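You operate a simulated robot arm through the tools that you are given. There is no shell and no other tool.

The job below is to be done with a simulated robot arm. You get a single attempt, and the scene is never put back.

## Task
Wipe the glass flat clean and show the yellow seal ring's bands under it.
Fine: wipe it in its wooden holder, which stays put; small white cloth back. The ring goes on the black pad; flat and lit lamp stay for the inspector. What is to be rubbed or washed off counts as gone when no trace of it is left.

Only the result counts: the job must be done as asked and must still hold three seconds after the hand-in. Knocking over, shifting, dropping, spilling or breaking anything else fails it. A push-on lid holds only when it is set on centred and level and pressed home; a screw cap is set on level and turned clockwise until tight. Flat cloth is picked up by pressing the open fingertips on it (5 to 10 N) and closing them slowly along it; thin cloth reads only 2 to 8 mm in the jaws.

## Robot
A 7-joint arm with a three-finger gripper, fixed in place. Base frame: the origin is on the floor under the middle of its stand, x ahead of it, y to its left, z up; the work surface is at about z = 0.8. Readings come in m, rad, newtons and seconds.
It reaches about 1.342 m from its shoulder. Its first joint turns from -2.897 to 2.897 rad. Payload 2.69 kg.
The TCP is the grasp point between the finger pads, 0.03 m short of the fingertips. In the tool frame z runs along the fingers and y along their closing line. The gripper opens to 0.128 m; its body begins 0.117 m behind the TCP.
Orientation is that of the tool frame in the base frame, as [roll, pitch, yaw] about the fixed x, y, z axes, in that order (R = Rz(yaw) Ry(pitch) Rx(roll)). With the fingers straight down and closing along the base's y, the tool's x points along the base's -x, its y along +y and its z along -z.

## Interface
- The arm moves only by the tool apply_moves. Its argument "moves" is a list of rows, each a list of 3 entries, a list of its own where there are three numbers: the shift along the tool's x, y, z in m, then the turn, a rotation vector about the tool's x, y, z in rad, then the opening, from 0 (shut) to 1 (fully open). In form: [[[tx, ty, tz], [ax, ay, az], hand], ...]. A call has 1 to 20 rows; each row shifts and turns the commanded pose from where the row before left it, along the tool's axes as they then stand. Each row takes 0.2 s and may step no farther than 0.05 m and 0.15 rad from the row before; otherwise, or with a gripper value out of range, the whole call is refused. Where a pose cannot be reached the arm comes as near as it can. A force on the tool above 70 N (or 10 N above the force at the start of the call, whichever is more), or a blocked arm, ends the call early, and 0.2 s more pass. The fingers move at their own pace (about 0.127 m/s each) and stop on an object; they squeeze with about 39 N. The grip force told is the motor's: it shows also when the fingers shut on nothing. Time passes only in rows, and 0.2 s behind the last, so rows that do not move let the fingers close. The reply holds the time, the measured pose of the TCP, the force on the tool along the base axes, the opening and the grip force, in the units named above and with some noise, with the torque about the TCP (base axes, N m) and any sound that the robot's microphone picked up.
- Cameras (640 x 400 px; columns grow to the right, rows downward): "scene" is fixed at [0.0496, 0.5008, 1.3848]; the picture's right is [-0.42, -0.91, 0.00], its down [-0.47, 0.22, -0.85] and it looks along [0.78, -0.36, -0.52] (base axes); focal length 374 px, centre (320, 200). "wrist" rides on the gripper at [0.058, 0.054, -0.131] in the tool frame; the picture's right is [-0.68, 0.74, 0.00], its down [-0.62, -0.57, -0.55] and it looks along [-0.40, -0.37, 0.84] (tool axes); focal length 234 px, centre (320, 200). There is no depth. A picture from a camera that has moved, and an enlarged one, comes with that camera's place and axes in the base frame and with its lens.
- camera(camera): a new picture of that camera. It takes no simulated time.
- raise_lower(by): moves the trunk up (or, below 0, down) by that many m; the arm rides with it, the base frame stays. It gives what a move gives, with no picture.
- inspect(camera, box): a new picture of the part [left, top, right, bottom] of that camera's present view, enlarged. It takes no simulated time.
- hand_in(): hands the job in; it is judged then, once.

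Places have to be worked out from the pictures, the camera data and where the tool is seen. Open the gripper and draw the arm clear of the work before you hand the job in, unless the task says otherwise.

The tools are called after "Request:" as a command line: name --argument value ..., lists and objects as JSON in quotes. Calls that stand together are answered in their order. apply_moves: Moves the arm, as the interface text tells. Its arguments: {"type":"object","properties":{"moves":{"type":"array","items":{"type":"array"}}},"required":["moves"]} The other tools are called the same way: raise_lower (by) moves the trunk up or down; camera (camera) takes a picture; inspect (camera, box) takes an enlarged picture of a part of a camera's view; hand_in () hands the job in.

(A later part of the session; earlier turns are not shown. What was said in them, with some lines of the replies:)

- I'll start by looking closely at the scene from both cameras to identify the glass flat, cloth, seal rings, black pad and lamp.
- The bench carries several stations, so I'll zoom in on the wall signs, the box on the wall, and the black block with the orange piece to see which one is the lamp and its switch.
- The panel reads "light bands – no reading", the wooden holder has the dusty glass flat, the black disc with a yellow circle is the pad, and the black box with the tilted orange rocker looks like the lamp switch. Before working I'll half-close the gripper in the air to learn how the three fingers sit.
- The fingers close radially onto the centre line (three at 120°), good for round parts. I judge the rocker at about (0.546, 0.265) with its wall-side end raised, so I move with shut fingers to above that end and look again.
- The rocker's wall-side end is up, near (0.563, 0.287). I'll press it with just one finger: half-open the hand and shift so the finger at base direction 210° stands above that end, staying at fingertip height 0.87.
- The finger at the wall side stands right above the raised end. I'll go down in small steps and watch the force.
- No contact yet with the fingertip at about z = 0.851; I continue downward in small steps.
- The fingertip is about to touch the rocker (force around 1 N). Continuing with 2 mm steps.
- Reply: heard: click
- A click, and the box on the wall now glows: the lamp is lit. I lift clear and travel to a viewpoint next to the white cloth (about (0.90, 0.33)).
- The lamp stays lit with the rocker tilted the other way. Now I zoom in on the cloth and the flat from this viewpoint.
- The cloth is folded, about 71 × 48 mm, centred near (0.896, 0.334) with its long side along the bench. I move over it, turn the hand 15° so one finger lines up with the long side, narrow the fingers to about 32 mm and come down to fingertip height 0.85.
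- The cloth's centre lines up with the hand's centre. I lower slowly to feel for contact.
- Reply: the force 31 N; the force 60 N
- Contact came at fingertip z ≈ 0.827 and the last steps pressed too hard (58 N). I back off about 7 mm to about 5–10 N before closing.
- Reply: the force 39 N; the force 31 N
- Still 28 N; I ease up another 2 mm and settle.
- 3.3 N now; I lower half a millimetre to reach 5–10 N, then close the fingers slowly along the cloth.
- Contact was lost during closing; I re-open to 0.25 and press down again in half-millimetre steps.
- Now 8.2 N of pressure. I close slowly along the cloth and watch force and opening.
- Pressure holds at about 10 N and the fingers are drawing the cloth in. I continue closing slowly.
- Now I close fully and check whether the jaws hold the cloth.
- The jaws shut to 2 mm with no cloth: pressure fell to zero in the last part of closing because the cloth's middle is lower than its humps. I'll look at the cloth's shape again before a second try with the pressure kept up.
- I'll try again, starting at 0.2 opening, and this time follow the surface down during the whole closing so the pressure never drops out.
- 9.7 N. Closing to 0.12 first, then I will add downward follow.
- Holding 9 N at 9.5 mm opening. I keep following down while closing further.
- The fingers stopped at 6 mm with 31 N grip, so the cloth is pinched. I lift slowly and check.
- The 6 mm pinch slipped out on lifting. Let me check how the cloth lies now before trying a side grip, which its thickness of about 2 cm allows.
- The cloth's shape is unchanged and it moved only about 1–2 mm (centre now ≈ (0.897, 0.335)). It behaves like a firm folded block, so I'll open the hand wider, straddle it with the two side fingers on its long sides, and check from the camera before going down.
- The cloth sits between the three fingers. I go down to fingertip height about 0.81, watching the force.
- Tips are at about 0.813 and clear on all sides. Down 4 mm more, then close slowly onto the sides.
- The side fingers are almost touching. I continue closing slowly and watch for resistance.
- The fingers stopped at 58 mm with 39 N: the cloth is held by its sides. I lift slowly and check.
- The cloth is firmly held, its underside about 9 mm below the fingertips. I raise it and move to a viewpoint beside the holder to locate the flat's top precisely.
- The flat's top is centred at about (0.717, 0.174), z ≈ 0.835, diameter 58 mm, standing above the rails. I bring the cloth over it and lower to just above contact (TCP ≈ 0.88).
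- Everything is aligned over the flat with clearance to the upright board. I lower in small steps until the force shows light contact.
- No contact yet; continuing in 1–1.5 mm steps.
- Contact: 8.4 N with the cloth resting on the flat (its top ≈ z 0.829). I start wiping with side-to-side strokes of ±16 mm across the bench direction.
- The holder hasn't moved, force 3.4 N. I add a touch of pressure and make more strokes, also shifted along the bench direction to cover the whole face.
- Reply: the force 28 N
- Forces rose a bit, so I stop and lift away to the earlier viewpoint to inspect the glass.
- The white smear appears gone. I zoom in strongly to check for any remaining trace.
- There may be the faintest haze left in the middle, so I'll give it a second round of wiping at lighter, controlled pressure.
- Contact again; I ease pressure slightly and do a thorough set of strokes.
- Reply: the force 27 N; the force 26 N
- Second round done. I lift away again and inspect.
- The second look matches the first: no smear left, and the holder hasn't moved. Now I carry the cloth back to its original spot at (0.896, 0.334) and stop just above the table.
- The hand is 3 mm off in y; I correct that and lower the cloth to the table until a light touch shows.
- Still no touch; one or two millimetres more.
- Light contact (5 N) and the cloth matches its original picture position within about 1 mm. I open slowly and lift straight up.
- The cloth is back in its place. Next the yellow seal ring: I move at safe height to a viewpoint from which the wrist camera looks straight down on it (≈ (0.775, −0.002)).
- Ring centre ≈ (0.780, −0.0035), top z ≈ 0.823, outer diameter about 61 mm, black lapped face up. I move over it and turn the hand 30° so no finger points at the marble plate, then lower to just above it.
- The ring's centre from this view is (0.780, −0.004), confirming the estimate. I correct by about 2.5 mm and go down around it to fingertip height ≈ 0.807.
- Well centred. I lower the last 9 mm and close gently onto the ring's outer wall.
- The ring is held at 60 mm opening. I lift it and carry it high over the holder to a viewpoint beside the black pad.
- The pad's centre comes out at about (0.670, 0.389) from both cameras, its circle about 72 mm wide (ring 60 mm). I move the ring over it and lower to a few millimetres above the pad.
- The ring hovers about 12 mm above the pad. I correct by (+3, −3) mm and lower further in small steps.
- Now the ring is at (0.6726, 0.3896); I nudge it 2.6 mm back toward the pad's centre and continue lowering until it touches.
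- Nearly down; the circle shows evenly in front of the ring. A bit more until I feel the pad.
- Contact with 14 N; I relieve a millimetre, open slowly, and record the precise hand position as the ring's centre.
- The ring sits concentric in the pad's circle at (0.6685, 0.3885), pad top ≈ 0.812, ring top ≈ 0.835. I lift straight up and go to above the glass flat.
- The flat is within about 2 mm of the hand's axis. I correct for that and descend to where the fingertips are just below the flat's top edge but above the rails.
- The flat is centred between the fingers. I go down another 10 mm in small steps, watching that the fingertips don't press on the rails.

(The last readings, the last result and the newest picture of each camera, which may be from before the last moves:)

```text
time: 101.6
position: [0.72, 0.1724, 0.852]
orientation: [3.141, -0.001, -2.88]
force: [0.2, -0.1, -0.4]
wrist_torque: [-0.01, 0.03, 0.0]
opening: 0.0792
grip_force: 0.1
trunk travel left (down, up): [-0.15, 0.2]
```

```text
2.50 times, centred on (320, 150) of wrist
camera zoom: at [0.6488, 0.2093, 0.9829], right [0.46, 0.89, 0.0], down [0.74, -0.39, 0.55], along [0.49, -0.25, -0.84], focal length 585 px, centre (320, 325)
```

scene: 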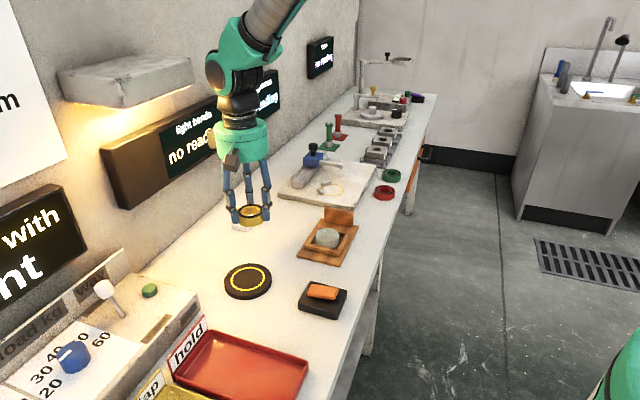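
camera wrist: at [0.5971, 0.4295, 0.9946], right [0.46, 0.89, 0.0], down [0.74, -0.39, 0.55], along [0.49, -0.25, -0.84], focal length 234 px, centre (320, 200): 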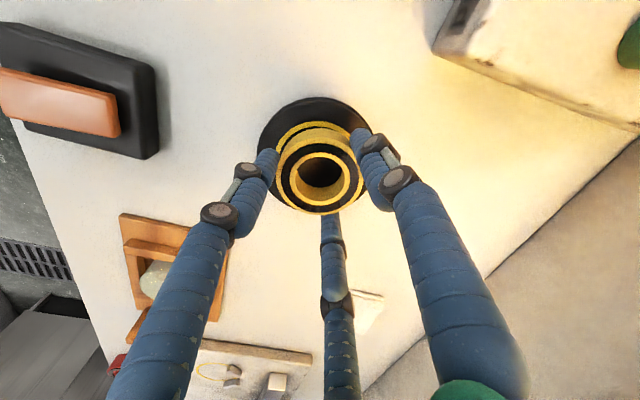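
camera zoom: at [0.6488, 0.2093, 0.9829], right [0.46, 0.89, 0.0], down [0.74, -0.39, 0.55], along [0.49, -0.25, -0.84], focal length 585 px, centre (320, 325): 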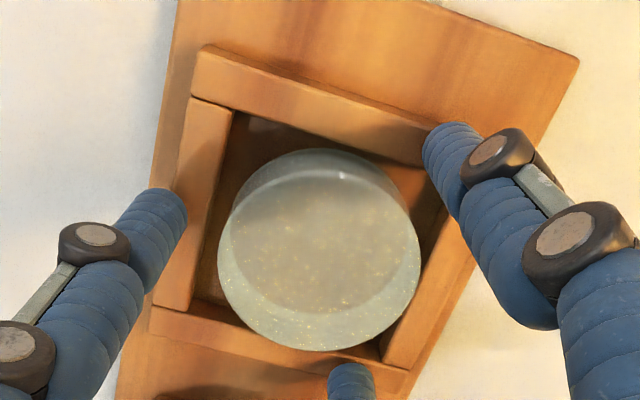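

Fingertips at about 0.822, no contact yet. One or two millimetres more to get a good bite on the glass.

Request:
apply_moves --moves '[[[0, 0, 0.0015], [0, 0, 0], 0.62], [[0, 0, 0], [0, 0, 0], 0.62]]'

Request:
apply_moves --moves '[[[0, 0, 0.001], [0, 0, 0], 0.62], [[0, 0, 0], [0, 0, 0], 0.62]]'

Request:
inspect --camera "scene" --box '[300, 205, 360, 255]'

```text
time: 102.2
position: [0.7193, 0.174, 0.8514]
orientation: [3.141, -0.001, -2.878]
force: [0.1, -0.6, -0.3]
wrist_torque: [-0.01, 0.02, -0.01]
opening: 0.0791
grip_force: 0.1
trunk travel left (down, up): [-0.15, 0.2]
```

```text
time: 102.8
position: [0.7203, 0.1745, 0.8494]
orientation: [3.141, -0.001, -2.881]
force: [-1.0, -0.2, 0.3]
wrist_torque: [-0.02, 0.02, 0.03]
opening: 0.0792
grip_force: 0.1
trunk travel left (down, up): [-0.15, 0.2]
```

```text
8.00 times, centred on (330, 230) of scene
camera zoom: at [0.0496, 0.5008, 1.3848], right [-0.42, -0.91, 0.0], down [-0.47, 0.22, -0.85], along [0.78, -0.36, -0.52], focal length 2995 px, centre (240, -40)
```

zoom: 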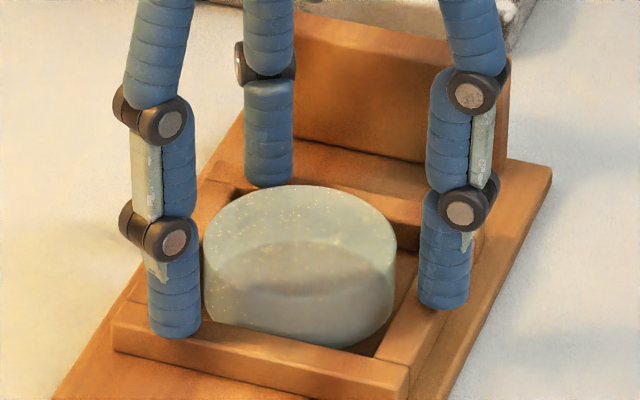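

Still free of the rails with about 9 mm of overlap on the glass, and centred. I close gently.

Request:
apply_moves --moves '[[[0, 0, 0], [0, 0, 0], 0.58], [[0, 0, 0], [0, 0, 0], 0.54], [[0, 0, 0], [0, 0, 0], 0.5], [[0, 0, 0], [0, 0, 0], 0.48], [[0, 0, 0], [0, 0, 0], 0.46]]'

Request:
apply_moves --moves '[[[0, 0, 0], [0, 0, 0], 0.44], [[0, 0, 0], [0, 0, 0], 0.42], [[0, 0, 0], [0, 0, 0], 0.4], [[0, 0, 0], [0, 0, 0], 0.36]]'

Request:
inspect --camera "wrist" --box '[220, 70, 420, 230]'

Request:
inspect --camera "scene" --box '[300, 205, 360, 255]'

```text
time: 104.0
position: [0.7202, 0.1736, 0.8498]
orientation: [-3.141, -0.001, -2.879]
force: [0.5, -0.2, 1.1]
wrist_torque: [-0.03, -0.04, 0.0]
opening: 0.0615
grip_force: 2.2
trunk travel left (down, up): [-0.15, 0.2]
```

```text
time: 105.0
position: [0.7188, 0.1737, 0.8499]
orientation: [3.141, 0.0, -2.879]
force: [-0.4, 0.1, 1.6]
wrist_torque: [0.01, 0.02, -0.04]
opening: 0.0585
grip_force: 39.1
trunk travel left (down, up): [-0.15, 0.2]
```

```text
2.50 times, centred on (320, 150) of wrist
camera zoom: at [0.6485, 0.2106, 0.9808], right [0.46, 0.89, 0.0], down [0.74, -0.39, 0.55], along [0.49, -0.25, -0.84], focal length 585 px, centre (320, 325)
```

zoom: 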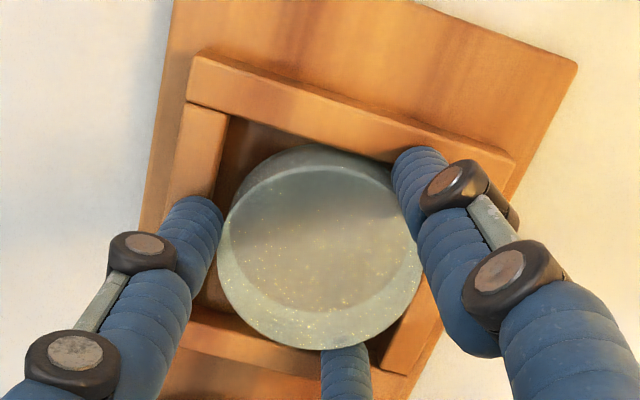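

```text
8.00 times, centred on (330, 230) of scene
camera zoom: at [0.0496, 0.5008, 1.3848], right [-0.42, -0.91, 0.0], down [-0.47, 0.22, -0.85], along [0.78, -0.36, -0.52], focal length 2995 px, centre (240, -40)
```

zoom: 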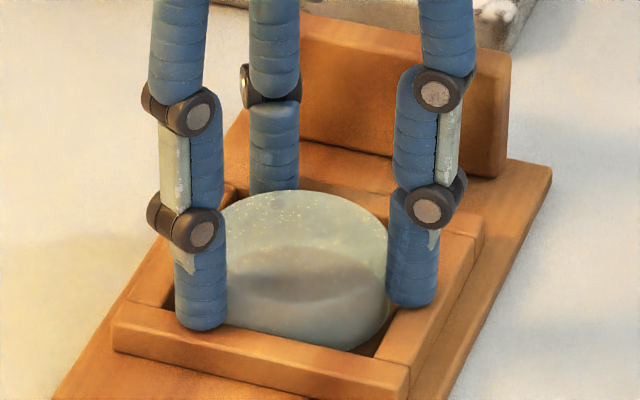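

The flat is gripped at 58.5 mm with 39 N. I lift slowly and check that it comes straight up without taking the holder along.

Request:
apply_moves --moves '[[[0, 0, -0.003], [0, 0, 0], 0.34], [[0, 0, -0.005], [0, 0, 0], 0.34], [[0, 0, -0.008], [0, 0, 0], 0.34], [[0, 0, -0.012], [0, 0, 0], 0.34], [[0, 0, -0.015], [0, 0, 0], 0.34]]'

Request:
inspect --camera "scene" --box '[280, 180, 380, 260]'

Request:
inspect --camera "wrist" --box '[220, 70, 420, 230]'

```text
time: 106.2
position: [0.7193, 0.1731, 0.8912]
orientation: [-3.141, -0.001, -2.88]
force: [-0.2, -1.1, -1.2]
wrist_torque: [0.0, 0.01, 0.03]
opening: 0.0586
grip_force: 39.3
trunk travel left (down, up): [-0.15, 0.2]
```

```text
5.00 times, centred on (330, 220) of scene
camera zoom: at [0.0496, 0.5008, 1.3848], right [-0.42, -0.91, 0.0], down [-0.47, 0.22, -0.85], along [0.78, -0.36, -0.52], focal length 1872 px, centre (270, 100)
```

zoom: 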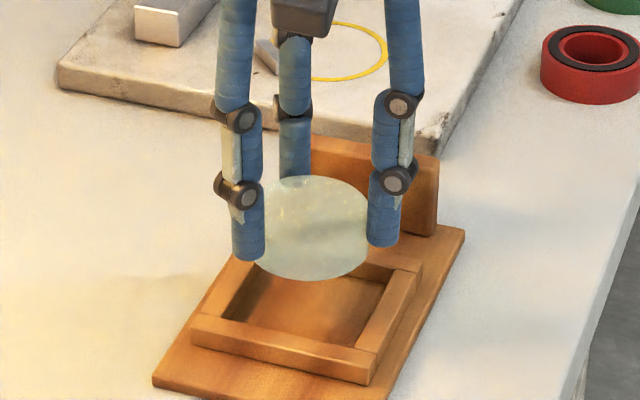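

```text
2.50 times, centred on (320, 150) of wrist
camera zoom: at [0.6484, 0.2091, 1.0223], right [0.46, 0.89, 0.0], down [0.74, -0.39, 0.55], along [0.49, -0.25, -0.84], focal length 585 px, centre (320, 325)
```

zoom: 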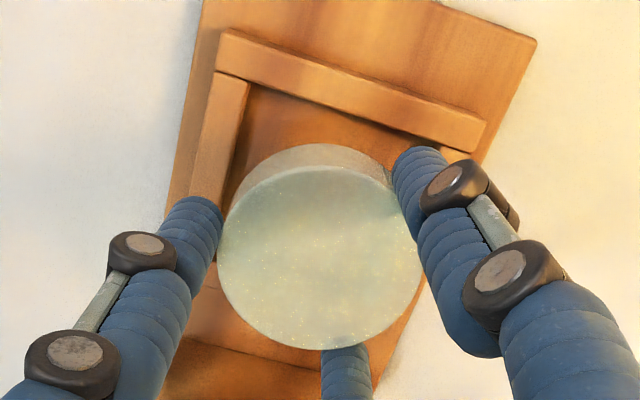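

The flat hangs level in the fingers and the holder stayed put. I raise it and carry it to above the ring at (0.6685, 0.3885).

Request:
apply_moves --moves '[[[0, 0, -0.03], [0, 0, 0], 0.34], [[0, 0, -0.03], [0, 0, 0], 0.34], [[-0.0016, 0.0444, 0], [0, 0, 0], 0.34], [[-0.0016, 0.0444, 0], [0, 0, 0], 0.34], [[-0.0016, 0.0444, 0], [0, 0, 0], 0.34], [[-0.0016, 0.0444, 0], [0, 0, 0], 0.34], [[-0.0015, 0.0445, 0], [0, 0, 0], 0.34], [[0, 0, 0], [0, 0, 0], 0.34], [[0, 0, 0], [0, 0, 0], 0.34]]'

Request:
camera --camera "wrist"

Request:
camera --camera "scene"

```text
time: 108.2
position: [0.6681, 0.3923, 0.9523]
orientation: [-3.141, -0.001, -2.881]
force: [0.1, -0.7, -1.3]
wrist_torque: [0.0, 0.01, -0.02]
opening: 0.0587
grip_force: 38.8
trunk travel left (down, up): [-0.15, 0.2]
```

```text
taken
camera wrist: at [0.5972, 0.4285, 1.0834], right [0.46, 0.89, 0.0], down [0.74, -0.39, 0.55], along [0.49, -0.25, -0.84], focal length 234 px, centre (320, 200)
```

wrist: 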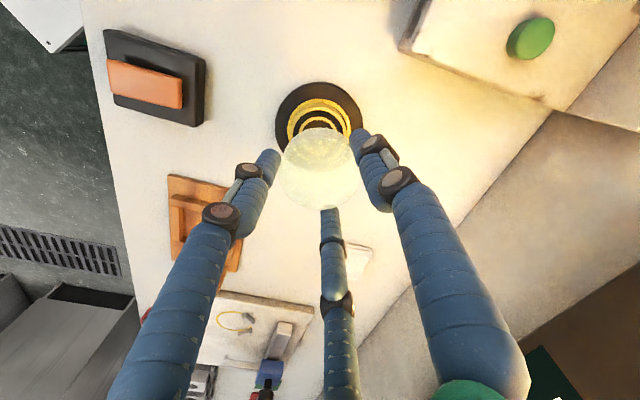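

```text
taken
```

scene: 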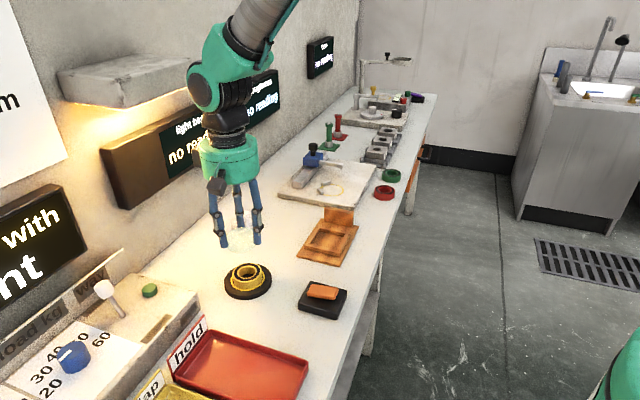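

Request:
apply_moves --moves '[[[-0.0005, -0.003, 0.02], [0, 0, 0], 0.34], [[0, 0, 0.02], [0, 0, 0], 0.34], [[0, 0, 0.015], [0, 0, 0], 0.34], [[0, 0, 0], [0, 0, 0], 0.34], [[0, 0, 0], [0, 0, 0], 0.34]]'

Request:
inspect --camera "wrist" --box '[220, 70, 420, 230]'

Request:
inspect --camera "scene" --box '[200, 230, 300, 310]'

```text
time: 109.4
position: [0.6704, 0.3901, 0.894]
orientation: [3.141, -0.001, -2.879]
force: [-1.0, 0.0, -1.1]
wrist_torque: [0.0, 0.0, 0.03]
opening: 0.0586
grip_force: 38.7
trunk travel left (down, up): [-0.15, 0.2]
```

```text
2.50 times, centred on (320, 150) of wrist
camera zoom: at [0.5999, 0.4259, 1.0264], right [0.46, 0.89, 0.0], down [0.74, -0.39, 0.55], along [0.49, -0.25, -0.84], focal length 585 px, centre (320, 325)
```

zoom: 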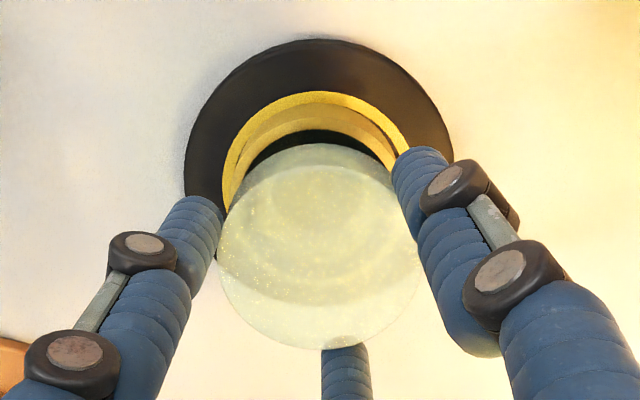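

```text
5.00 times, centred on (250, 270) of scene
camera zoom: at [0.0496, 0.5008, 1.3848], right [-0.42, -0.91, 0.0], down [-0.47, 0.22, -0.85], along [0.78, -0.36, -0.52], focal length 1872 px, centre (670, -150)
```

zoom: 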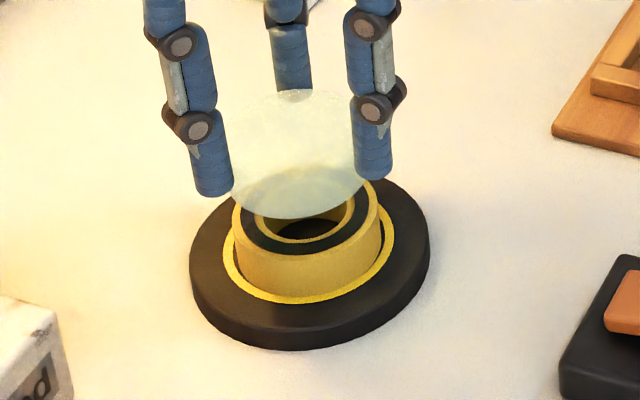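

Aligned within about 1.5 mm. I lower toward the ring in small steps.

Request:
apply_moves --moves '[[[0.0012, 0, 0.005], [0, 0, 0], 0.34], [[0, 0, 0.004], [0, 0, 0], 0.34], [[0, 0, 0.002], [0, 0, 0], 0.34], [[0, 0, 0], [0, 0, 0], 0.34]]'

Request:
inspect --camera "wrist" --box '[220, 70, 420, 230]'

Request:
inspect --camera "scene" --box '[200, 230, 300, 310]'

```text
time: 110.4
position: [0.67, 0.3873, 0.8862]
orientation: [3.142, 0.001, -2.879]
force: [0.2, 0.1, -1.2]
wrist_torque: [-0.02, 0.02, 0.0]
opening: 0.0588
grip_force: 38.8
trunk travel left (down, up): [-0.15, 0.2]
```

```text
2.50 times, centred on (320, 150) of wrist
camera zoom: at [0.5986, 0.423, 1.0165], right [0.46, 0.89, 0.0], down [0.74, -0.39, 0.55], along [0.49, -0.25, -0.84], focal length 585 px, centre (320, 325)
```

zoom: 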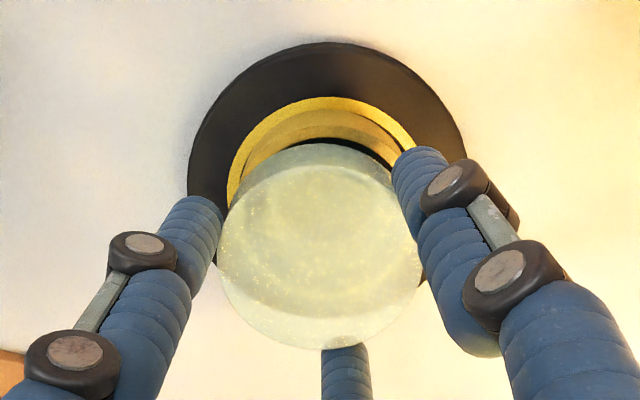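

```text
5.00 times, centred on (250, 270) of scene
camera zoom: at [0.0496, 0.5008, 1.3848], right [-0.42, -0.91, 0.0], down [-0.47, 0.22, -0.85], along [0.78, -0.36, -0.52], focal length 1872 px, centre (670, -150)
```

zoom: 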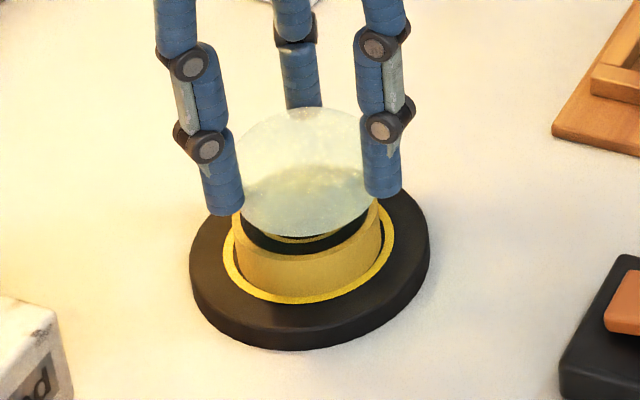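

y has drifted −2.7 mm; I correct and lower a bit more.

Request:
apply_moves --moves '[[[-0.0007, 0.0026, 0.002], [0, 0, 0], 0.34], [[0, 0, 0.002], [0, 0, 0], 0.34], [[0, 0, 0], [0, 0, 0], 0.34], [[0, 0, 0], [0, 0, 0], 0.34]]'

Request:
inspect --camera "wrist" --box '[220, 70, 420, 230]'

Request:
inspect --camera "scene" --box '[220, 240, 280, 300]'

```text
time: 111.4
position: [0.6706, 0.3908, 0.8808]
orientation: [3.141, -0.001, -2.881]
force: [0.2, 0.0, -1.9]
wrist_torque: [-0.01, -0.03, 0.0]
opening: 0.0584
grip_force: 39.1
trunk travel left (down, up): [-0.15, 0.2]
```

```text
2.50 times, centred on (320, 150) of wrist
camera zoom: at [0.5995, 0.4268, 1.0126], right [0.46, 0.89, 0.0], down [0.74, -0.39, 0.55], along [0.49, -0.25, -0.84], focal length 585 px, centre (320, 325)
```

zoom: 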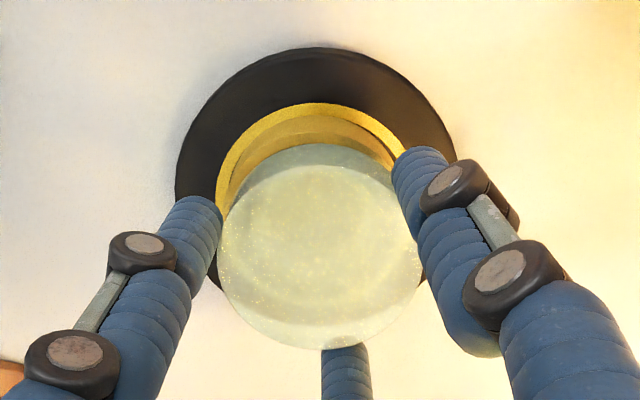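

```text
6.67 times, centred on (250, 270) of scene
camera zoom: at [0.0496, 0.5008, 1.3848], right [-0.42, -0.91, 0.0], down [-0.47, 0.22, -0.85], along [0.78, -0.36, -0.52], focal length 2496 px, centre (787, -267)
```

zoom: 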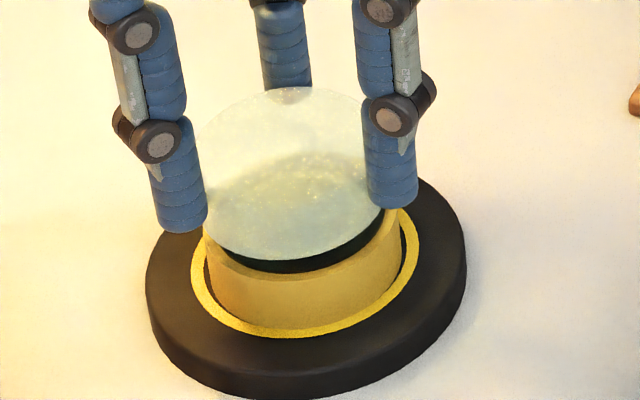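

Within 1.5 mm. A final trim, then I lower in 1 mm steps until the glass rests on the ring.

Request:
apply_moves --moves '[[[0.0013, -0.0008, 0.001], [0, 0, 0], 0.34], [[0, 0, 0], [0, 0, 0], 0.34], [[0, 0, 0.001], [0, 0, 0], 0.34], [[0, 0, 0], [0, 0, 0], 0.34]]'

Request:
apply_moves --moves '[[[0, 0, 0.001], [0, 0, 0], 0.34], [[0, 0, 0], [0, 0, 0], 0.34]]'

Request:
apply_moves --moves '[[[0, 0, 0.001], [0, 0, 0], 0.34], [[0, 0, 0], [0, 0, 0], 0.34]]'

Request:
inspect --camera "wrist" --box '[220, 70, 420, 230]'

Request:
inspect --camera "scene" --box '[220, 240, 280, 300]'

```text
time: 112.4
position: [0.6704, 0.3889, 0.8795]
orientation: [-3.14, -0.001, -2.879]
force: [0.2, 0.8, -1.3]
wrist_torque: [0.01, -0.01, 0.02]
opening: 0.0587
grip_force: 38.5
trunk travel left (down, up): [-0.15, 0.2]
```

```text
time: 113.0
position: [0.6681, 0.3887, 0.8791]
orientation: [-3.14, 0.001, -2.879]
force: [0.0, -1.0, -1.8]
wrist_torque: [-0.01, -0.01, 0.02]
opening: 0.0587
grip_force: 39.0
trunk travel left (down, up): [-0.15, 0.2]
```

```text
time: 113.6
position: [0.6693, 0.3887, 0.8782]
orientation: [3.14, -0.001, -2.878]
force: [-0.1, -0.3, -1.1]
wrist_torque: [0.01, 0.0, 0.03]
opening: 0.0589
grip_force: 39.1
trunk travel left (down, up): [-0.15, 0.2]
```

```text
2.50 times, centred on (320, 150) of wrist
camera zoom: at [0.5981, 0.4249, 1.0091], right [0.46, 0.89, 0.0], down [0.74, -0.39, 0.55], along [0.49, -0.25, -0.84], focal length 585 px, centre (320, 325)
```

zoom: 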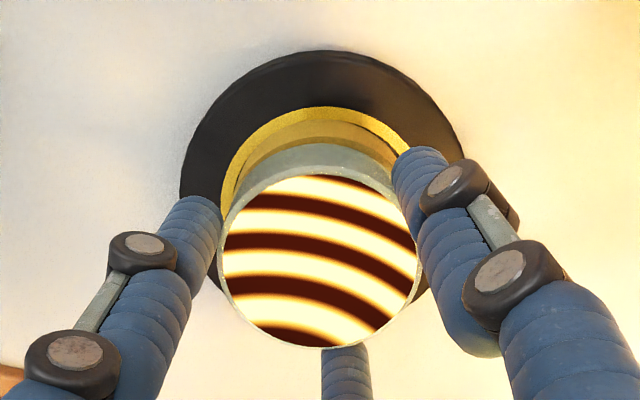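

```text
6.67 times, centred on (250, 270) of scene
camera zoom: at [0.0496, 0.5008, 1.3848], right [-0.42, -0.91, 0.0], down [-0.47, 0.22, -0.85], along [0.78, -0.36, -0.52], focal length 2496 px, centre (787, -267)
```

zoom: 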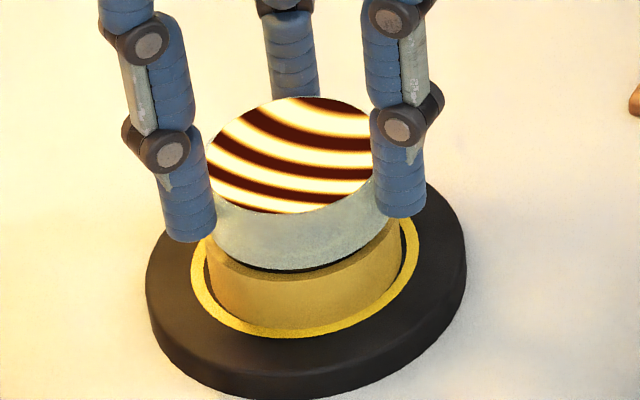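

Interference bands have appeared on the glass. I lower the last fraction until the flat rests on the ring.

Request:
apply_moves --moves '[[[0, 0.0005, 0.0008], [0, 0, 0], 0.34], [[0, 0, 0], [0, 0, 0], 0.34]]'

Request:
apply_moves --moves '[[[0, 0, 0.0008], [0, 0, 0], 0.34], [[0, 0, 0], [0, 0, 0], 0.34]]'

```text
time: 114.2
position: [0.6677, 0.3888, 0.8776]
orientation: [-3.14, 0.0, -2.88]
force: [-0.3, 0.3, -2.1]
wrist_torque: [0.0, 0.02, -0.01]
opening: 0.0587
grip_force: 39.0
trunk travel left (down, up): [-0.15, 0.2]
```

```text
time: 114.8
position: [0.6686, 0.3903, 0.8765]
orientation: [-3.141, 0.001, -2.88]
force: [0.8, 0.3, -1.4]
wrist_torque: [0.01, -0.02, 0.02]
opening: 0.0585
grip_force: 39.3
trunk travel left (down, up): [-0.15, 0.2]
```

Request:
apply_moves --moves '[[[0, 0, 0.0008], [0, 0, 0], 0.34], [[0, 0, 0], [0, 0, 0], 0.34]]'

Request:
apply_moves --moves '[[[0, 0, 0.0008], [0, 0, 0], 0.34], [[0, 0, 0], [0, 0, 0], 0.34]]'

Request:
inspect --camera "scene" --box '[220, 240, 280, 300]'

```text
time: 115.4
position: [0.6672, 0.39, 0.8759]
orientation: [3.142, -0.001, -2.88]
force: [-1.0, 1.0, 5.2]
wrist_torque: [0.02, 0.14, -0.01]
opening: 0.0586
grip_force: 38.6
trunk travel left (down, up): [-0.15, 0.2]
```

```text
time: 116.0
position: [0.6678, 0.3899, 0.8767]
orientation: [-3.141, 0.001, -2.879]
force: [-6.0, 3.9, 17.1]
wrist_torque: [-0.02, 0.5, -0.06]
opening: 0.0587
grip_force: 39.5
trunk travel left (down, up): [-0.15, 0.2]
```

```text
6.67 times, centred on (250, 270) of scene
camera zoom: at [0.0496, 0.5008, 1.3848], right [-0.42, -0.91, 0.0], down [-0.47, 0.22, -0.85], along [0.78, -0.36, -0.52], focal length 2496 px, centre (787, -267)
```

zoom: 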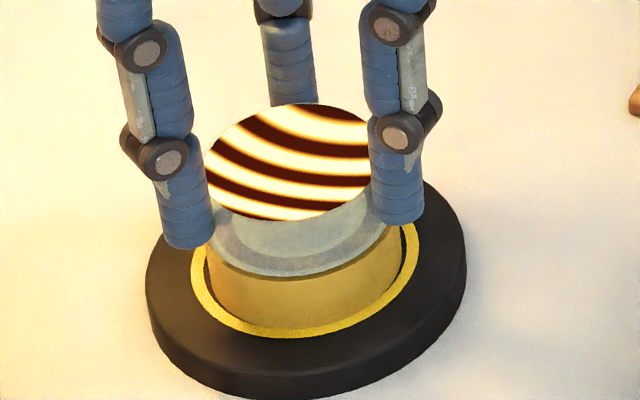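

The flat is seated (17 N). I relieve the pressure, then open the fingers gently.

Request:
apply_moves --moves '[[[0, 0, -0.001], [0, 0, 0], 0.34], [[0, 0, 0], [0, 0, 0], 0.34], [[0, 0, 0], [0, 0, 0], 0.34]]'

```text
time: 116.8
position: [0.669, 0.3891, 0.8759]
orientation: [3.14, 0.003, -2.879]
force: [2.3, 4.3, 13.6]
wrist_torque: [0.19, -0.1, -0.01]
opening: 0.0587
grip_force: 39.1
trunk travel left (down, up): [-0.15, 0.2]
```

Request:
apply_moves --moves '[[[0, 0, -0.0007], [0, 0, 0], 0.34], [[0, 0, 0], [0, 0, 0], 0.34], [[0, 0, 0], [0, 0, 0], 0.34]]'

```text
time: 117.6
position: [0.6684, 0.389, 0.8759]
orientation: [3.141, 0.0, -2.88]
force: [2.4, 1.1, 8.9]
wrist_torque: [0.12, -0.23, 0.01]
opening: 0.0588
grip_force: 39.1
trunk travel left (down, up): [-0.15, 0.2]
```

Request:
apply_moves --moves '[[[0, 0, -0.0004], [0, 0, 0], 0.34], [[0, 0, 0], [0, 0, 0], 0.34]]'

```text
time: 118.2
position: [0.6673, 0.3883, 0.8764]
orientation: [3.141, -0.002, -2.881]
force: [-1.3, 2.1, 3.9]
wrist_torque: [0.15, -0.08, 0.03]
opening: 0.0586
grip_force: 39.1
trunk travel left (down, up): [-0.15, 0.2]
```

About 4 N remains, a light seat. Now I open the fingers slowly.

Request:
apply_moves --moves '[[[0, 0, 0], [0, 0, 0], 0.46], [[0, 0, 0], [0, 0, 0], 0.48], [[0, 0, 0], [0, 0, 0], 0.52], [[0, 0, 0], [0, 0, 0], 0.58], [[0, 0, 0], [0, 0, 0], 0.64], [[0, 0, 0], [0, 0, 0], 0.7], [[0, 0, 0], [0, 0, 0], 0.7]]'

Request:
camera --camera "scene"

Request:
inspect --camera "scene" --box '[220, 240, 280, 300]'

Request:
inspect --camera "wrist" --box '[220, 70, 420, 230]'

```text
time: 119.8
position: [0.6698, 0.3881, 0.8772]
orientation: [3.141, -0.001, -2.881]
force: [-0.8, 0.2, 0.0]
wrist_torque: [0.02, 0.0, -0.02]
opening: 0.0896
grip_force: 0.1
trunk travel left (down, up): [-0.15, 0.2]
```

```text
taken
```

scene: 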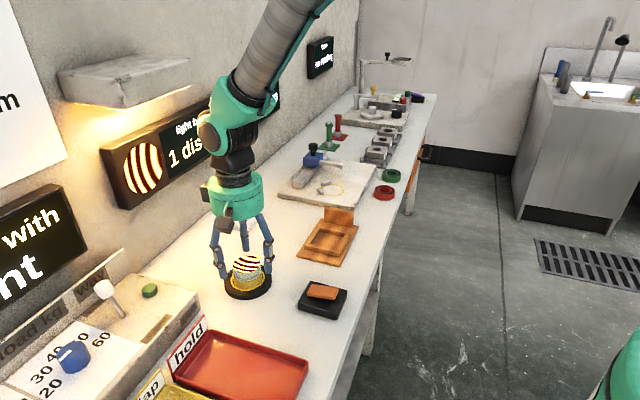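

```text
6.67 times, centred on (250, 270) of scene
camera zoom: at [0.0496, 0.5008, 1.3848], right [-0.42, -0.91, 0.0], down [-0.47, 0.22, -0.85], along [0.78, -0.36, -0.52], focal length 2496 px, centre (787, -267)
```

zoom: 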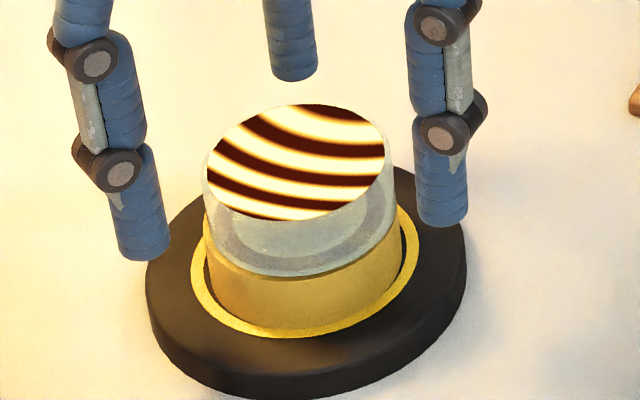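

```text
2.50 times, centred on (320, 150) of wrist
camera zoom: at [0.5979, 0.4254, 1.0072], right [0.46, 0.89, 0.0], down [0.74, -0.39, 0.55], along [0.49, -0.25, -0.84], focal length 585 px, centre (320, 325)
```

zoom: 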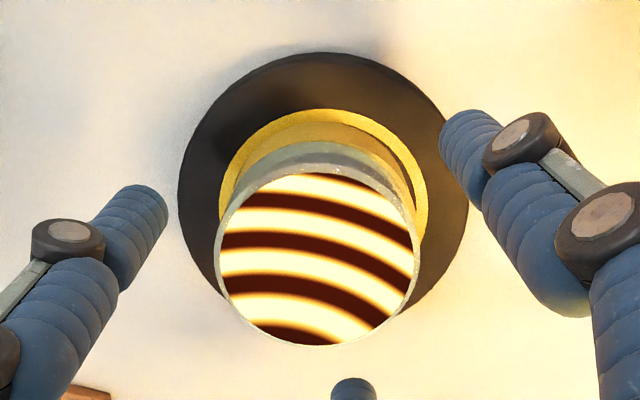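

The "light bands" panel now shows the fringe picture and a reading. I withdraw straight up and then read the panel and check everything.

Request:
apply_moves --moves '[[[0, 0, -0.02], [0, 0, 0], 0.7], [[0, 0, -0.03], [0, 0, 0], 0.7], [[0, 0, -0.04], [0, 0, 0], 0.7], [[0, 0, -0.045], [0, 0, 0], 0.7], [[0, 0, -0.045], [0, 0, 0], 0.7], [[0, 0, -0.045], [0, 0, 0], 0.7], [[0.03, -0.03, -0.02], [0, 0, 0], 0.7], [[0.03, -0.03, 0], [0, 0, 0], 0.7], [[0.03, -0.03, 0], [0, 0, 0], 0.7], [[0.03, -0.03, 0], [0, 0, 0], 0.7], [[0, 0, 0], [0, 0, 0], 0.7]]'

Request:
camera --camera "scene"

Request:
camera --camera "wrist"

Request:
inspect --camera "scene" --box '[95, 80, 295, 210]'

Request:
inspect --camera "scene" --box '[200, 190, 400, 320]'

```text
time: 122.2
position: [0.5873, 0.2406, 1.122]
orientation: [-3.141, -0.001, -2.88]
force: [-0.4, -1.3, 0.0]
wrist_torque: [0.1, -0.03, 0.01]
opening: 0.0896
grip_force: 0.0
trunk travel left (down, up): [-0.15, 0.2]
```

```text
taken
```

scene: 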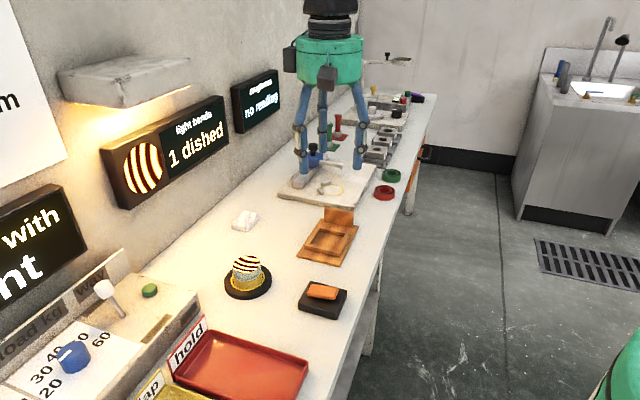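

```text
taken
camera wrist: at [0.5152, 0.2752, 1.2536], right [0.46, 0.89, 0.0], down [0.74, -0.39, 0.55], along [0.49, -0.25, -0.84], focal length 234 px, centre (320, 200)
```

wrist: 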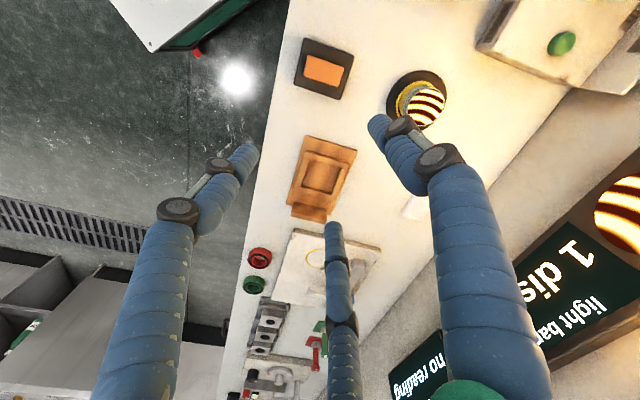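

```text
3.08 times, centred on (195, 145) of scene
camera zoom: at [0.0496, 0.5008, 1.3848], right [-0.42, -0.91, 0.0], down [-0.47, 0.22, -0.85], along [0.78, -0.36, -0.52], focal length 1152 px, centre (705, 369)
```

zoom: 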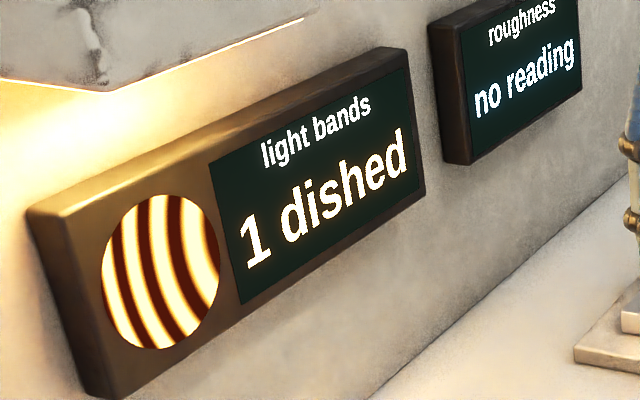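

```text
3.08 times, centred on (300, 255) of scene
camera zoom: at [0.0496, 0.5008, 1.3848], right [-0.42, -0.91, 0.0], down [-0.47, 0.22, -0.85], along [0.78, -0.36, -0.52], focal length 1152 px, centre (382, 31)
```

zoom: 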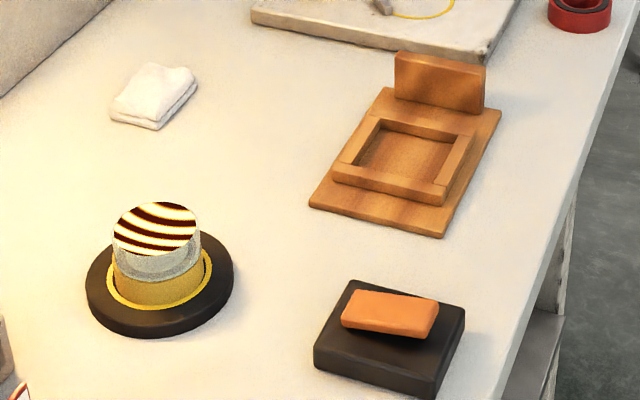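

The panel reads "light bands – 1 dished", the lamp is lit, the flat rests centred on the ring on the black pad, the cloth is back and the holder hasn't moved. I open the hand fully, draw the arm a bit higher and confirm that everything is stable before handing in.

Request:
apply_moves --moves '[[[0, 0, -0.03], [0, 0, 0], 1.0], [[0, 0, -0.03], [0, 0, 0], 1.0], [[0, 0, 0], [0, 0, 0], 1.0], [[0, 0, 0], [0, 0, 0], 1.0], [[0, 0, 0], [0, 0, 0], 1.0], [[0, 0, 0], [0, 0, 0], 1.0]]'

Request:
camera --camera "scene"

Request:
inspect --camera "scene" --box '[215, 240, 285, 310]'

```text
time: 123.6
position: [0.5859, 0.2386, 1.1856]
orientation: [-3.139, 0.002, -2.88]
force: [0.4, -0.1, 0.2]
wrist_torque: [0.03, -0.02, 0.0]
opening: 0.1279
grip_force: 0.1
trunk travel left (down, up): [-0.15, 0.2]
```

```text
taken
```

scene: 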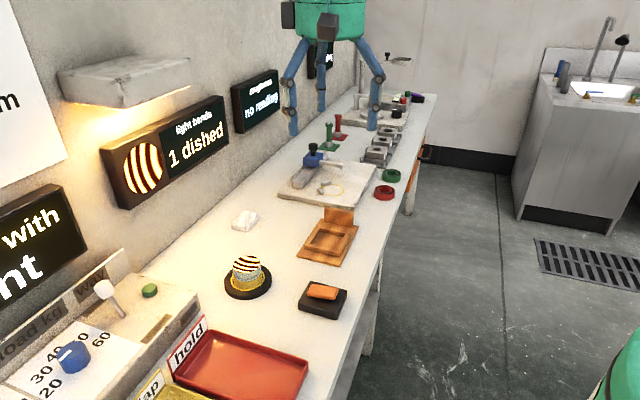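

```text
5.71 times, centred on (250, 275) of scene
camera zoom: at [0.0496, 0.5008, 1.3848], right [-0.42, -0.91, 0.0], down [-0.47, 0.22, -0.85], along [0.78, -0.36, -0.52], focal length 2139 px, centre (720, -229)
```

zoom: 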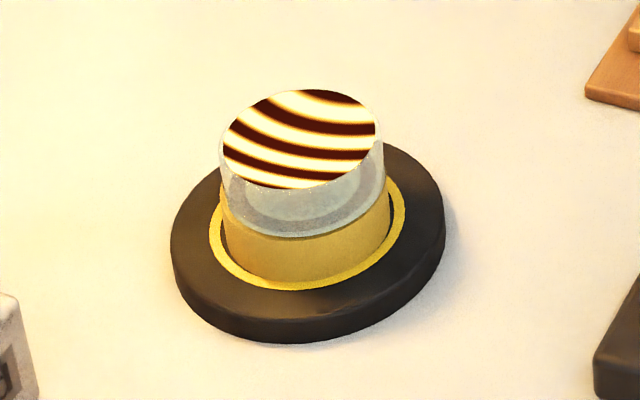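

The flat sits level and centred on the yellow ring on the black pad, the bands and reading are steady, and the arm is open and clear. I hand in the job.

Request:
hand_in

```text
The job is handed in.
```

The glass flat is wiped clean and resting on the yellow seal ring on the black pad. The "light bands" panel shows the fringes and reads "1 dished".

- **Flat:** I wiped it in the wooden holder, which didn't move. After two rounds of strokes I could see no smear left on the top face. I didn't turn the flat over, so the underside wasn't wiped.
- **Cloth:** the small white cloth is back within about a millimetre of where it started.
- **Lamp and arm:** the lamp is lit, and the arm is open and clear of the work.
- **Cloth pick-up:** pressing on the cloth and closing the fingers slipped twice, so I gripped it by its sides instead. During those tries I briefly pressed it with about 58 N, well over the 5 to 10 N you gave. I saw no change in its shape.

I saw nothing else on the bench shifted, dropped or knocked over.
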